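You operate a simulated robot arm through the tools that you are given. There is no shell and no other tool. Be economical: measure what you need, move in short steps, check, and stop when the job is done.

Carry out the task below with a simulated robot arm. There is one attempt and no reset: what you move stays moved.

TASK
Take the carton that says "whole" from the table and leave it on top of the blue soup bowl.
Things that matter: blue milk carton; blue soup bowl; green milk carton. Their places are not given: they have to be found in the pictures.

It is judged by the outcome, as a careful person would: the job done as asked, and still so three seconds after it is handed in. It fails if anything else is knocked over, pushed out of place, dropped, spilled or broken.

THE ROBOT
A 6-joint arm with a two-finger parallel gripper, fixed in place. Base frame: the origin is at the foot of the arm, x ahead of it, y to its left, z up; the work surface is at about z = 0.74. Lengths are in m, angles in rad, forces in N, time in s.
With the tool pointing down near the work surface it reaches from about 0.2 to 0.64 m from the base axis. Its first joint turns from -1.152 to 1.152 rad. Payload 2.7 kg.
Tool frame: the origin (TCP) lies between the finger pads and is the grasp point; the fingertips stand 0.023 m ahead of it; z points along the fingers, y is the line along which they close. The gripper opens to 0.094 m. The fingers are 0.038 m wide and 0.01 m thick; the gripper's body (0.054 by 0.096 m) begins 0.039 m behind the TCP.
Orientation is that of the tool frame in the base frame, as a unit quaternion [w, x, y, z]. With the fingers straight down and closing along the base's y, the tool's x points along the base's -x, its y along +y and its z along -z.

THE INTERFACE
- The arm moves only by the tool step_arm. Its arguments are lists of equal length, an entry for each row: "jaw": the closure in counts, from 0 (fully open) to 255 (shut); "xyz": the shift along the tool's x, y, z in cm, a list of three; "rot": the turn, a rotation vector about the tool's x, y, z in rad, a list of three. In form: {"jaw": [jaw, ...], "xyz": [[x, y, z], ...], "rot": [[rx, ry, rz], ...]}. A call has 1 to 10 rows; each row shifts and turns the commanded pose from where the row before left it, along the tool's axes as they then stand. A row lasts 0.2 s, in which the tool goes at most 0.05 m and 0.15 rad; a call with a longer step from one row to the next is refused whole, and so is a gripper value outside its range. A pose out of reach is approached as far as the arm can. The call stops where the force on the tool passes 40 N (or 10 N more than at its start, if that is more) or the arm is blocked; 0.2 s more then pass. The fingers move at their own pace (about 0.045 m/s each) and stop on an object; they squeeze with about 37 N. The grip force told is the motor's: it shows also when the fingers shut on nothing. Time passes only in rows, and 0.2 s behind the last, so rows that do not move let the fingers close. It gives the time, the measured TCP pose, the force on the tool (base axes), the opening and the grip force at its end, in the units of the frame above (readings bear some noise).
- Cameras (640 x 400 px; columns grow to the right, rows downward): "scene" is fixed at [0.082, -0.4409, 1.3989]; the picture's right is [0.70, -0.71, 0.00], its down [-0.45, -0.45, -0.77] and it looks along [0.55, 0.54, -0.63] (base axes); focal length 316 px, centre (320, 200). "wrist" rides on the gripper at [-0.039, 0, -0.044] in the tool frame; the picture's right is [0.00, -1.00, 0.00], its down [0.97, 0.00, -0.24] and it looks along [0.24, 0.00, 0.97] (tool axes); focal length 218 px, centre (320, 200).
- grab_frame(camera): a new picture of that camera. No time passes.
- pixel_to_xyz(camera, pixels): for up to 12 pixels [column, row] of the newest picture of that camera ("zoom" is the newest enlarged one), the place [x, y, z] in the base frame of the surface seen there, good to about 0.002 m. No time passes.
- zoom(camera, box): a new picture of the part [left, top, right, bottom] of that camera's present view, enlarged. No time passes.
- finish_job(): hands the job in; it is judged then, once.

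Work in short steps. Measure before you move; look again where a grasp or a placing could have gone wrong, and mend it. You have 60 turns and 26 pictures in all, the two below and enlarged ones among them. Open the gripper and draw the arm clear of the work before you hand the job in, unless the task says otherwise; then end with one line.

The tools are called after "Request:" as name(argument=value, ...) on one line, values as JSON. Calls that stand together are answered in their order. step_arm: Moves the arm, as the interface text tells. Its arguments: {"type":"object","properties":{"jaw":{"type":"array"},"xyz":{"type":"array"},"rot":{"type":"array"}},"required":["jaw","xyz","rot"]} The other tools are called the same way: grab_frame (camera) takes a picture; pixel_to_xyz (camera, pixels) gives the place of the surface under pixels of a picture; zoom (camera, box) takes an enlarged picture of a part of a camera's view; finish_job () hands the job in.

At the start:

```text
clock: 0.0
tool_pos: [0.4303, -0.0616, 1.082]
ee_rot: [0.0, 0.0, 1.0, 0.0]
contact_force: [0.4, -0.3, 0.4]
grip_width: 0.0942
grip_force: 0.0
```

scene: 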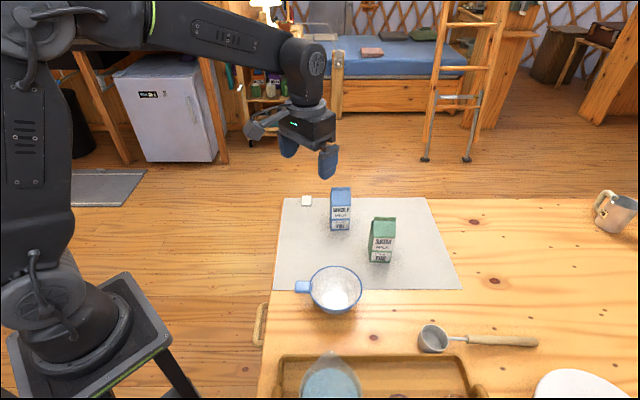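
wrist: 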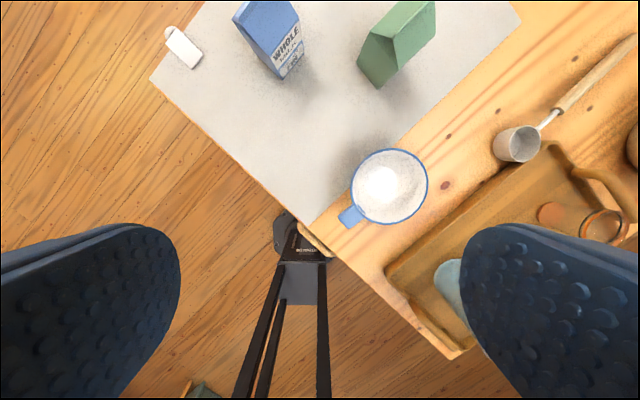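

The blue carton at scene (340,209) seems to read "WHOLE"; the green one is at (381,240). I zoom in to check the labels and then measure.

Request:
zoom(camera="scene", box=[270, 170, 430, 330])

Request:
pixel_to_xyz(camera="wrist", pixels=[[240, 14], [293, 4], [299, 26], [267, 45], [283, 76], [303, 52], [390, 150], [427, 190], [385, 222], [352, 185], [385, 185], [350, 216]])

Request:
pixel_to_xyz(camera="scene", pixels=[[331, 189], [350, 189], [331, 207], [350, 207], [331, 228], [349, 230], [336, 268], [361, 290], [335, 313], [310, 290], [336, 295], [302, 287]])

```text
2.50 times, centred on (350, 250) of scene
```

zoom: 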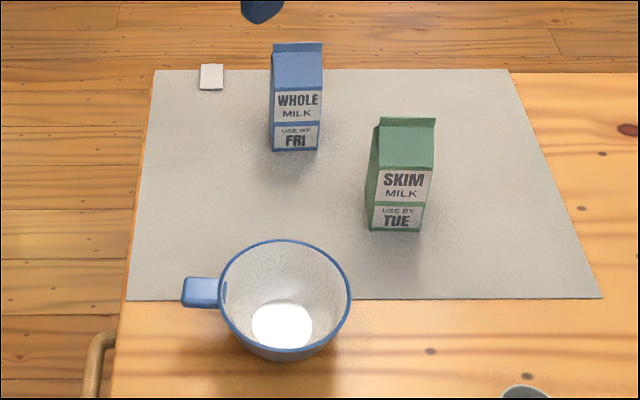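

```text
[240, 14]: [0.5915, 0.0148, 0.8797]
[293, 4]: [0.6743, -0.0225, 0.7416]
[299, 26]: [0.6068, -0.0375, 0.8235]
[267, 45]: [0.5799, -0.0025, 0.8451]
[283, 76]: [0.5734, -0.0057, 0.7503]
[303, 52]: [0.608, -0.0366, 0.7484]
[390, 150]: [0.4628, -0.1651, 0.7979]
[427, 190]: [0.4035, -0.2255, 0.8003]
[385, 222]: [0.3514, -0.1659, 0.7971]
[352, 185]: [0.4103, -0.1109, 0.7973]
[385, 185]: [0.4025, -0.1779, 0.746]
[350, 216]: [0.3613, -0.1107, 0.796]
```

```text
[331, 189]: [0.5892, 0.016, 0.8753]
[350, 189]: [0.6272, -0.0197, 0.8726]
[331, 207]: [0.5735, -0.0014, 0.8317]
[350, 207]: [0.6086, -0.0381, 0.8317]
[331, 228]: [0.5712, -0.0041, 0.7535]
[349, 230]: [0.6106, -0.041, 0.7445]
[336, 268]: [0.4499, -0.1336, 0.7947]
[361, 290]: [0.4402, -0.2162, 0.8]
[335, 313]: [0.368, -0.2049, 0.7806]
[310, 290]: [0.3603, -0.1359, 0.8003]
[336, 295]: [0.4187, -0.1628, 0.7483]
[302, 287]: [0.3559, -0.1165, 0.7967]
```

The "WHOLE" carton is the blue one, about 0.052 m square, centred near (0.608, -0.002), with its ridge along (0.7, -0.7) and its top at about 0.878. The bowl is centred near (0.406, -0.168) with its rim at 0.80. I now measure the ridge ends, the green carton and the inside of the bowl.

Request:
pixel_to_xyz(camera="zoom", pixels=[[275, 47], [320, 47], [275, 90], [321, 92], [380, 121], [434, 122], [372, 226], [420, 230], [283, 325], [255, 320], [308, 320], [283, 290]])

Request:
pixel_to_xyz(camera="wrist", pixels=[[390, 160], [390, 168], [380, 175], [395, 185], [410, 188], [418, 188], [375, 195], [365, 190], [385, 205], [383, 214], [360, 70], [385, 86]])

```text
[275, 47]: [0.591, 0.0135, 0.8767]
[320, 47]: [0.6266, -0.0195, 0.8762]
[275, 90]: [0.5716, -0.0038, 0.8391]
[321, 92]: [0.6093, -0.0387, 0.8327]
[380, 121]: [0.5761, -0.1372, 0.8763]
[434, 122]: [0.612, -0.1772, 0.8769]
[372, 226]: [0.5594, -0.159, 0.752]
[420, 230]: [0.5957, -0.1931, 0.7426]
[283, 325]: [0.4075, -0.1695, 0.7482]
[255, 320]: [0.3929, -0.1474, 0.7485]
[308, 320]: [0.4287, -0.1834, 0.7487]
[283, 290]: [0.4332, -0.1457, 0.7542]
```

```text
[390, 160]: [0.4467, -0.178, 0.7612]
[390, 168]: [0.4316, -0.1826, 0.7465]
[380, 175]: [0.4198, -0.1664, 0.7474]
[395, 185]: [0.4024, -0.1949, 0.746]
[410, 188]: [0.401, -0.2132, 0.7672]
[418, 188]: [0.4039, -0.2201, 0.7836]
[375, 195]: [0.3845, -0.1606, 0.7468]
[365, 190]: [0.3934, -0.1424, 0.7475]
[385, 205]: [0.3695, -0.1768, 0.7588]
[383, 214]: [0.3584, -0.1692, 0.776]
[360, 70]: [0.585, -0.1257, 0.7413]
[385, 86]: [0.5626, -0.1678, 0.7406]
```

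The inside of the bowl is flat at about 0.747 out to a radius of about 0.03, centred on (0.407, -0.169), so the carton can stand upright in it. The green carton, near (0.594, -0.157), is well clear of the grasp. I turn the tool to line up with the ridge and look again.

Request:
step_arm(jaw=[0, 0, 0, 0, 0, 0, 0, 0, 0, 0], xyz=[[0, 0, 0], [0, 0, 0], [0, 0, 0], [0, 0, 0], [0, 0, 0], [0, 0, 0], [0, 0, 3], [0, 0, 3], [0, 0, 3], [0, 0, 3]], rot=[[0, 0, -0.136], [0, 0, -0.136], [0, 0, -0.136], [0, 0, -0.136], [0, 0, -0.136], [0, 0, -0.136], [0, 0, 0], [0, 0, 0], [0, 0, 0], [0, 0, 0]])

```text
clock: 2.2
tool_pos: [0.4283, -0.0631, 0.9608]
ee_rot: [0.0, -0.396, 0.918, 0.0]
contact_force: [0.3, 0.3, -0.4]
grip_width: 0.0939
grip_force: 0.0
```

The tool is now aligned with the ridge. I shift by (-16.75, -9.0) cm in tool axes to stand above the blue carton.

Request:
step_arm(jaw=[0, 0, 0, 0, 0, 0], xyz=[[-3.35, -1.8, 0], [-3.35, -1.8, 0], [-3.35, -1.8, 0], [-3.35, -1.8, 0], [-3.35, -1.8, 0], [0, 0, 0]], rot=[[0, 0, 0], [0, 0, 0], [0, 0, 0], [0, 0, 0], [0, 0, 0], [0, 0, 0]])

Request:
grab_frame(camera="wrist")

Request:
grab_frame(camera="scene")

```text
clock: 3.6
tool_pos: [0.6114, -0.0011, 0.9595]
ee_rot: [-0.001, -0.397, 0.918, 0.001]
contact_force: [0.0, 0.2, 0.0]
grip_width: 0.0941
grip_force: 0.1
```

```text
22 pictures are left
```

wrist: 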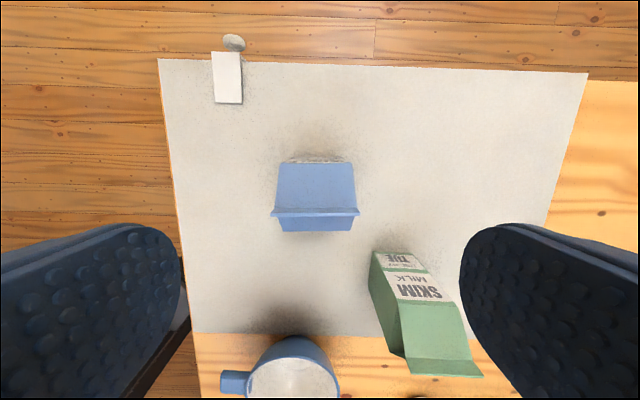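

```text
21 pictures are left
```

scene: 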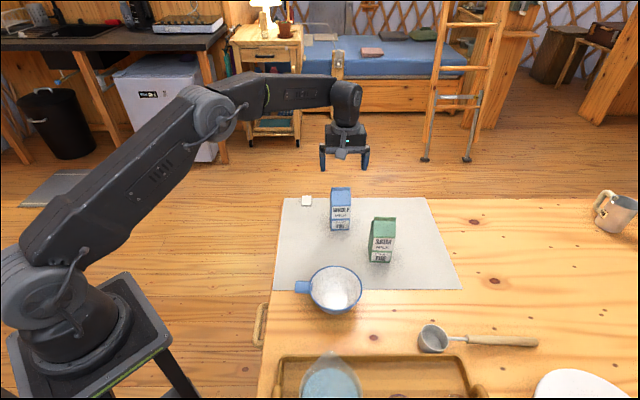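

The ridge lies level in the wrist picture at about (274..358, 212), between the fingers. I measure it before going down.

Request:
pixel_to_xyz(camera="wrist", pixels=[[275, 212], [357, 212], [316, 212], [283, 168], [350, 168], [316, 163], [285, 225], [350, 227], [410, 362], [478, 372]])

```text
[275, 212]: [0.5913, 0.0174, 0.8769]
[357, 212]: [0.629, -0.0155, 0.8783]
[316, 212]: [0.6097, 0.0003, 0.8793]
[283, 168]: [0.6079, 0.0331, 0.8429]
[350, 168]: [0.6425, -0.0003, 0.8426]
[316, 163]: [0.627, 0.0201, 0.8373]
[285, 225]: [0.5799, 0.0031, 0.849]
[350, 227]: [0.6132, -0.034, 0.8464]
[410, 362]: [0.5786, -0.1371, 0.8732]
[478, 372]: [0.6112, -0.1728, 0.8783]
```

The ridge centre (0.610, 0.000) matches the TCP within 2 mm. I go down to z = 0.848, which leaves the gripper body above the ridge, and then close.

Request:
step_arm(jaw=[0, 0, 0, 0, 0, 0], xyz=[[0, 0, 2.5], [0, 0, 2.5], [0, 0, 2.5], [0, 0, 2], [0, 0, 1.6], [0, 0, 0]], rot=[[0, 0, 0], [0, 0, 0], [0, 0, 0], [0, 0, 0], [0, 0, 0], [0, 0, 0]])

Request:
zoom(camera="scene", box=[270, 130, 430, 290])

```text
clock: 5.0
tool_pos: [0.6113, -0.0012, 0.8491]
ee_rot: [-0.001, -0.397, 0.918, 0.0]
contact_force: [-0.7, 0.2, 0.3]
grip_width: 0.0942
grip_force: 0.0
```

```text
2.50 times, centred on (350, 210) of scene
```

zoom: 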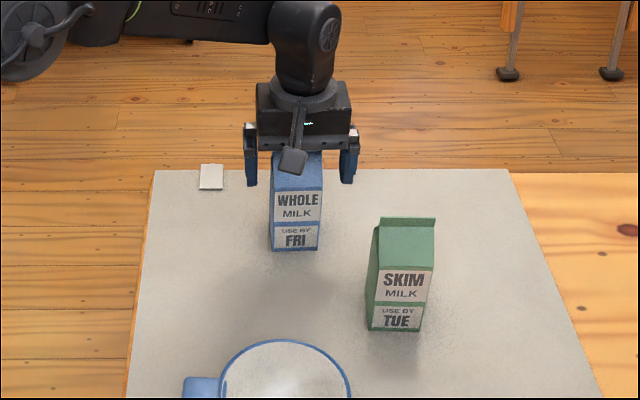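

The fingers straddle the blue carton with clearance on both sides and no contact force. I close the gripper.

Request:
step_arm(jaw=[255, 255, 255, 255, 255, 255], xyz=[[0, 0, 0], [0, 0, 0], [0, 0, 0], [0, 0, 0], [0, 0, 0], [0, 0, 0]], rot=[[0, 0, 0], [0, 0, 0], [0, 0, 0], [0, 0, 0], [0, 0, 0], [0, 0, 0]])

```text
clock: 6.4
tool_pos: [0.6103, -0.0019, 0.8497]
ee_rot: [0.001, -0.397, 0.918, 0.0]
contact_force: [-0.1, 2.2, 0.1]
grip_width: 0.0557
grip_force: 36.7
```

The carton is held, with an opening of 0.0557 and a grip force of 37 N. I lift straight up by 14 cm and check.

Request:
step_arm(jaw=[255, 255, 255, 255, 255, 255, 255], xyz=[[0, 0, -1], [0, 0, -2], [0, 0, -3], [0, 0, -3], [0, 0, -3], [0, 0, -2], [0, 0, 0]], rot=[[0, 0, 0], [0, 0, 0], [0, 0, 0], [0, 0, 0], [0, 0, 0], [0, 0, 0], [0, 0, 0]])

Request:
grab_frame(camera="scene")

```text
clock: 8.0
tool_pos: [0.6093, -0.0006, 0.9907]
ee_rot: [0.001, -0.397, 0.918, 0.0]
contact_force: [-0.5, 0.9, -3.7]
grip_width: 0.0557
grip_force: 36.7
```

```text
19 pictures are left
```

scene: 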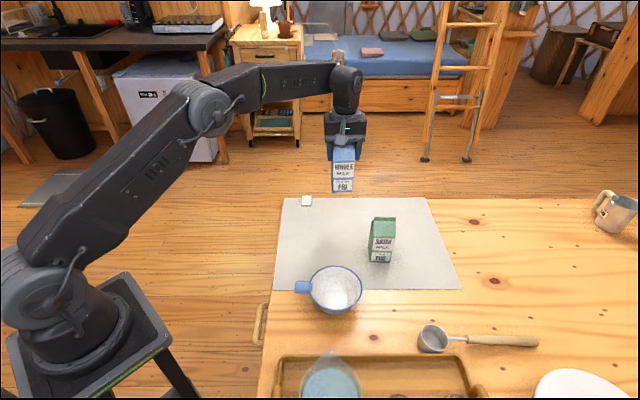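

The carton hangs upright. I carry it to above the bowl centre (0.407, -0.169), which is (+26.1, +3.2) cm in tool axes.

Request:
step_arm(jaw=[255, 255, 255, 255, 255, 255, 255, 255, 255, 255], xyz=[[1.5, 0.2, 0], [3.2, 0.4, 0], [3.5, 0.4, 0], [3.5, 0.4, 0], [3.5, 0.4, 0], [3.5, 0.4, 0], [3.5, 0.4, 0], [2.5, 0.35, 0], [1.4, 0.25, 0], [0, 0, 0]], rot=[[0, 0, 0], [0, 0, 0], [0, 0, 0], [0, 0, 0], [0, 0, 0], [0, 0, 0], [0, 0, 0], [0, 0, 0], [0, 0, 0], [0, 0, 0]])

Request:
zoom(camera="scene", box=[240, 160, 440, 340])

```text
clock: 10.2
tool_pos: [0.4095, -0.1697, 0.9882]
ee_rot: [0.0, -0.398, 0.918, 0.0]
contact_force: [0.0, -0.6, -4.1]
grip_width: 0.0556
grip_force: 36.6
```

```text
2.22 times, centred on (340, 250) of scene
```

zoom: 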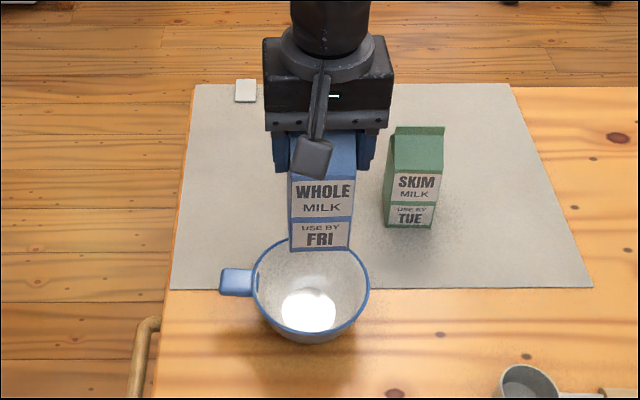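

The carton is above the bowl. I measure its bottom corners and the rim to check the centring.

Request:
pixel_to_xyz(camera="zoom", pixels=[[292, 246], [349, 248], [292, 185], [351, 188], [254, 290], [368, 290], [311, 332], [270, 318], [353, 318]])

```text
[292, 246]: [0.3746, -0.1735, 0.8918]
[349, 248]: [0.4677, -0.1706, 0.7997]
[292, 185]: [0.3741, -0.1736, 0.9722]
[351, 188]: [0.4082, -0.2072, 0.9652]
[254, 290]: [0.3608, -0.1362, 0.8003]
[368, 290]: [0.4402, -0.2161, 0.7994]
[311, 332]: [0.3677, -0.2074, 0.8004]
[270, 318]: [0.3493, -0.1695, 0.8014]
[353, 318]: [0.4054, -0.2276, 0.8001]
```

The bowl centre fits at about (0.408, -0.168), and the carton is within 3 mm of it. I correct that and lower to just above contact.

Request:
step_arm(jaw=[255, 255, 255, 255, 255, 255, 255, 255], xyz=[[-0.15, 0.28, 0], [0, 0, 2], [0, 0, 2], [0, 0, 2], [0, 0, 2], [0, 0, 1.5], [0, 0, 1], [0, 0, 0]], rot=[[0, 0, 0], [0, 0, 0], [0, 0, 0], [0, 0, 0], [0, 0, 0], [0, 0, 0], [0, 0, 0], [0, 0, 0]])

Request:
zoom(camera="scene", box=[260, 210, 400, 330])

```text
clock: 11.6
tool_pos: [0.4083, -0.1658, 0.9036]
ee_rot: [0.002, -0.397, 0.918, -0.003]
contact_force: [-3.8, 1.6, 8.7]
grip_width: 0.0556
grip_force: 37.1
stopped in row 7: the force on the tool passed its limit (the readings are from after the stop); the commanded pose is now the measured one
```

```text
3.33 times, centred on (330, 270) of scene
```

zoom: 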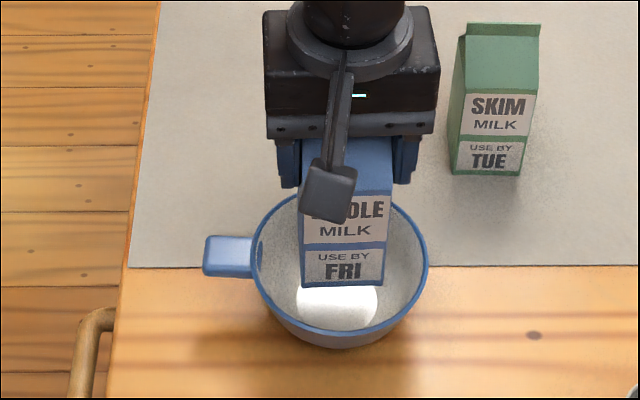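

The force rose at TCP z = 0.904, when the carton's bottom should be near rim height. I check where the bottom and the bowl now are.

Request:
pixel_to_xyz(camera="zoom", pixels=[[301, 277], [383, 283], [340, 283], [303, 245], [386, 245], [256, 262], [424, 262], [340, 333], [285, 315], [395, 310]])

Request:
grab_frame(camera="wrist")

```text
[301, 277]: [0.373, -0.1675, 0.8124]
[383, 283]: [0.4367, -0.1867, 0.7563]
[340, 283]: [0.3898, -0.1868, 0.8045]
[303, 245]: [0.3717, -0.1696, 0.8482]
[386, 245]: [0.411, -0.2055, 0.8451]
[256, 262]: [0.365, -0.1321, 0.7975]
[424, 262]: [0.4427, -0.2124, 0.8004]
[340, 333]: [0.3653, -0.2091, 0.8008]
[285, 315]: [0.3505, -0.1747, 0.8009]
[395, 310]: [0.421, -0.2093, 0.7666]
```

```text
16 pictures are left
```

wrist: 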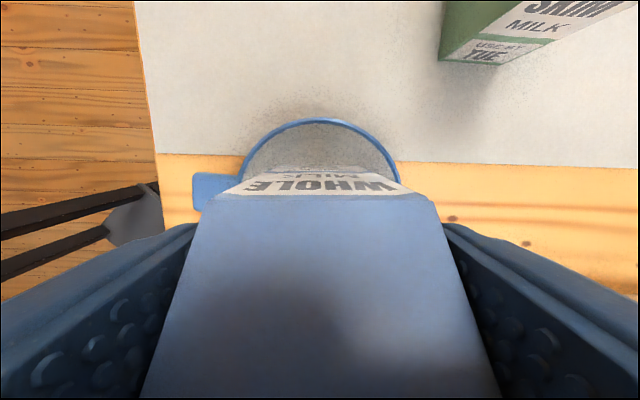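

The carton's bottom is at 0.80, so the bowl is solid at rim level: it has met a surface across the rim rather than the wall, because the corners lie well inside the rim. I ease the load by 1 mm, then open the fingers only a few millimetres so they still guard the carton, to see whether it stands.

Request:
step_arm(jaw=[255, 255], xyz=[[0, 0, -0.1], [0, 0, 0]], rot=[[0, 0, 0], [0, 0, 0]])

Request:
step_arm(jaw=[88, 84, 84, 84], xyz=[[0, 0, 0], [0, 0, 0], [0, 0, 0], [0, 0, 0]], rot=[[0, 0, 0], [0, 0, 0], [0, 0, 0], [0, 0, 0]])

Request:
zoom(camera="scene", box=[260, 210, 400, 330])

```text
clock: 12.2
tool_pos: [0.4082, -0.1658, 0.9034]
ee_rot: [0.002, -0.397, 0.918, -0.002]
contact_force: [-2.8, 2.4, 7.8]
grip_width: 0.0559
grip_force: 36.7
```

```text
clock: 13.2
tool_pos: [0.4084, -0.1665, 0.9031]
ee_rot: [0.002, -0.397, 0.918, -0.002]
contact_force: [-0.3, -0.2, -0.8]
grip_width: 0.0632
grip_force: 0.0
```

```text
3.33 times, centred on (330, 270) of scene
```

zoom: 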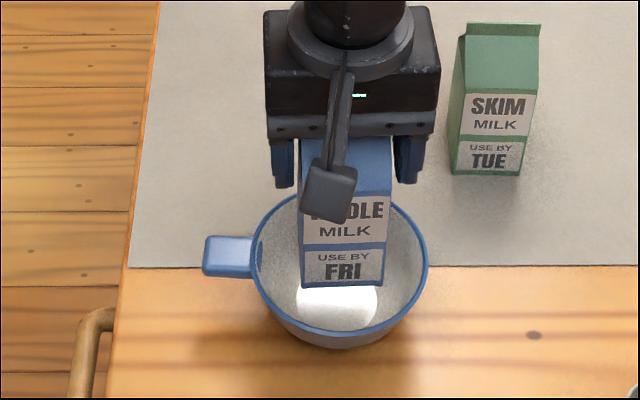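

With the fingers off it (no grip force, no load), the carton stands still on the bowl. I open fully and withdraw straight up.

Request:
step_arm(jaw=[40, 0, 0, 0, 0, 0, 0, 0, 0, 0], xyz=[[0, 0, 0], [0, 0, 0], [0, 0, 0], [0, 0, -1], [0, 0, -2], [0, 0, -3], [0, 0, -3], [0, 0, -3], [0, 0, -3], [0, 0, 0]], rot=[[0, 0, 0], [0, 0, 0], [0, 0, 0], [0, 0, 0], [0, 0, 0], [0, 0, 0], [0, 0, 0], [0, 0, 0], [0, 0, 0], [0, 0, 0]])

Request:
grab_frame(camera="scene")

Request:
grab_frame(camera="wrist")

```text
clock: 15.4
tool_pos: [0.4087, -0.1667, 1.0521]
ee_rot: [0.002, -0.397, 0.918, -0.002]
contact_force: [0.0, 0.3, -0.3]
grip_width: 0.0942
grip_force: 0.0
```

```text
14 pictures are left
```

scene: 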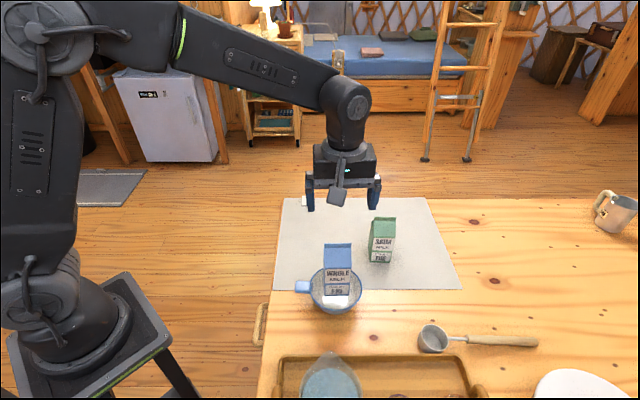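

```text
13 pictures are left
```

wrist: 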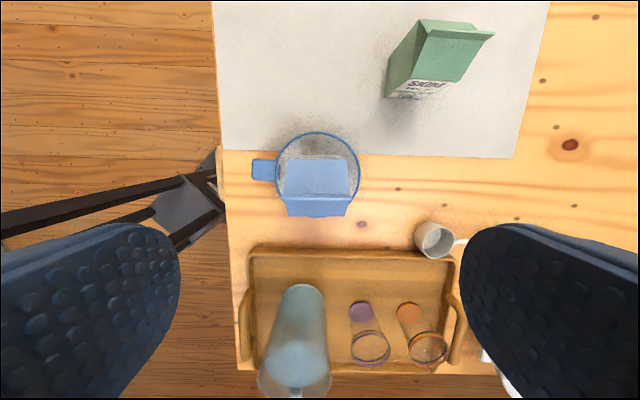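

The carton stands upright on the bowl, and the green carton has not moved. I draw the arm away sideways and wait, then check stability.

Request:
step_arm(jaw=[0, 0, 0, 0, 0, 0, 0, 0, 0, 0], xyz=[[0, 0, -2], [-2, 2, 0], [-2, 2, 0], [-2, 2, 0], [-2, 2, 0], [0, 0, 0], [0, 0, 0], [0, 0, 0], [0, 0, 0], [0, 0, 0]], rot=[[0, 0, 0], [0, 0, 0], [0, 0, 0], [0, 0, 0], [0, 0, 0], [0, 0, 0], [0, 0, 0], [0, 0, 0], [0, 0, 0], [0, 0, 0]])

Request:
zoom(camera="scene", box=[260, 210, 420, 330])

Request:
pixel_to_xyz(camera="zoom", pixels=[[257, 138], [361, 138], [263, 325], [363, 335], [200, 320], [403, 320], [300, 408]])

```text
clock: 17.6
tool_pos: [0.4057, -0.0532, 1.0742]
ee_rot: [0.002, -0.397, 0.918, -0.002]
contact_force: [-0.3, 0.5, 0.2]
grip_width: 0.094
grip_force: 0.0
```

```text
3.33 times, centred on (340, 270) of scene
```

zoom: 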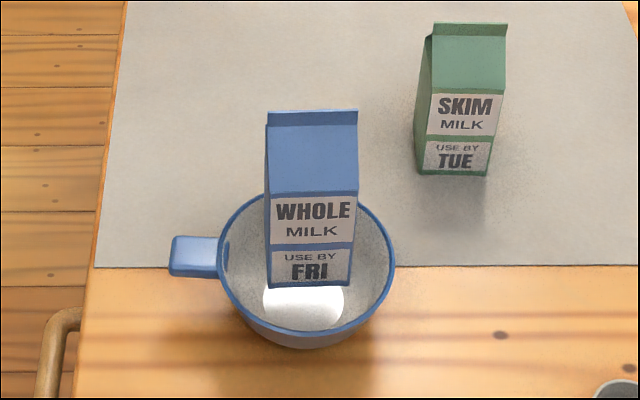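

```text
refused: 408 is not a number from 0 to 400
```

The carton has stood upright and unmoved on the bowl for over four seconds since release. The other objects are in place and the arm is clear, so I hand the job in.

Request:
finish_job()

```text
The job is handed in.
```

The "WHOLE" milk carton is standing upright on top of the blue soup bowl, resting at rim height rather than down inside it, and the green carton was not touched.
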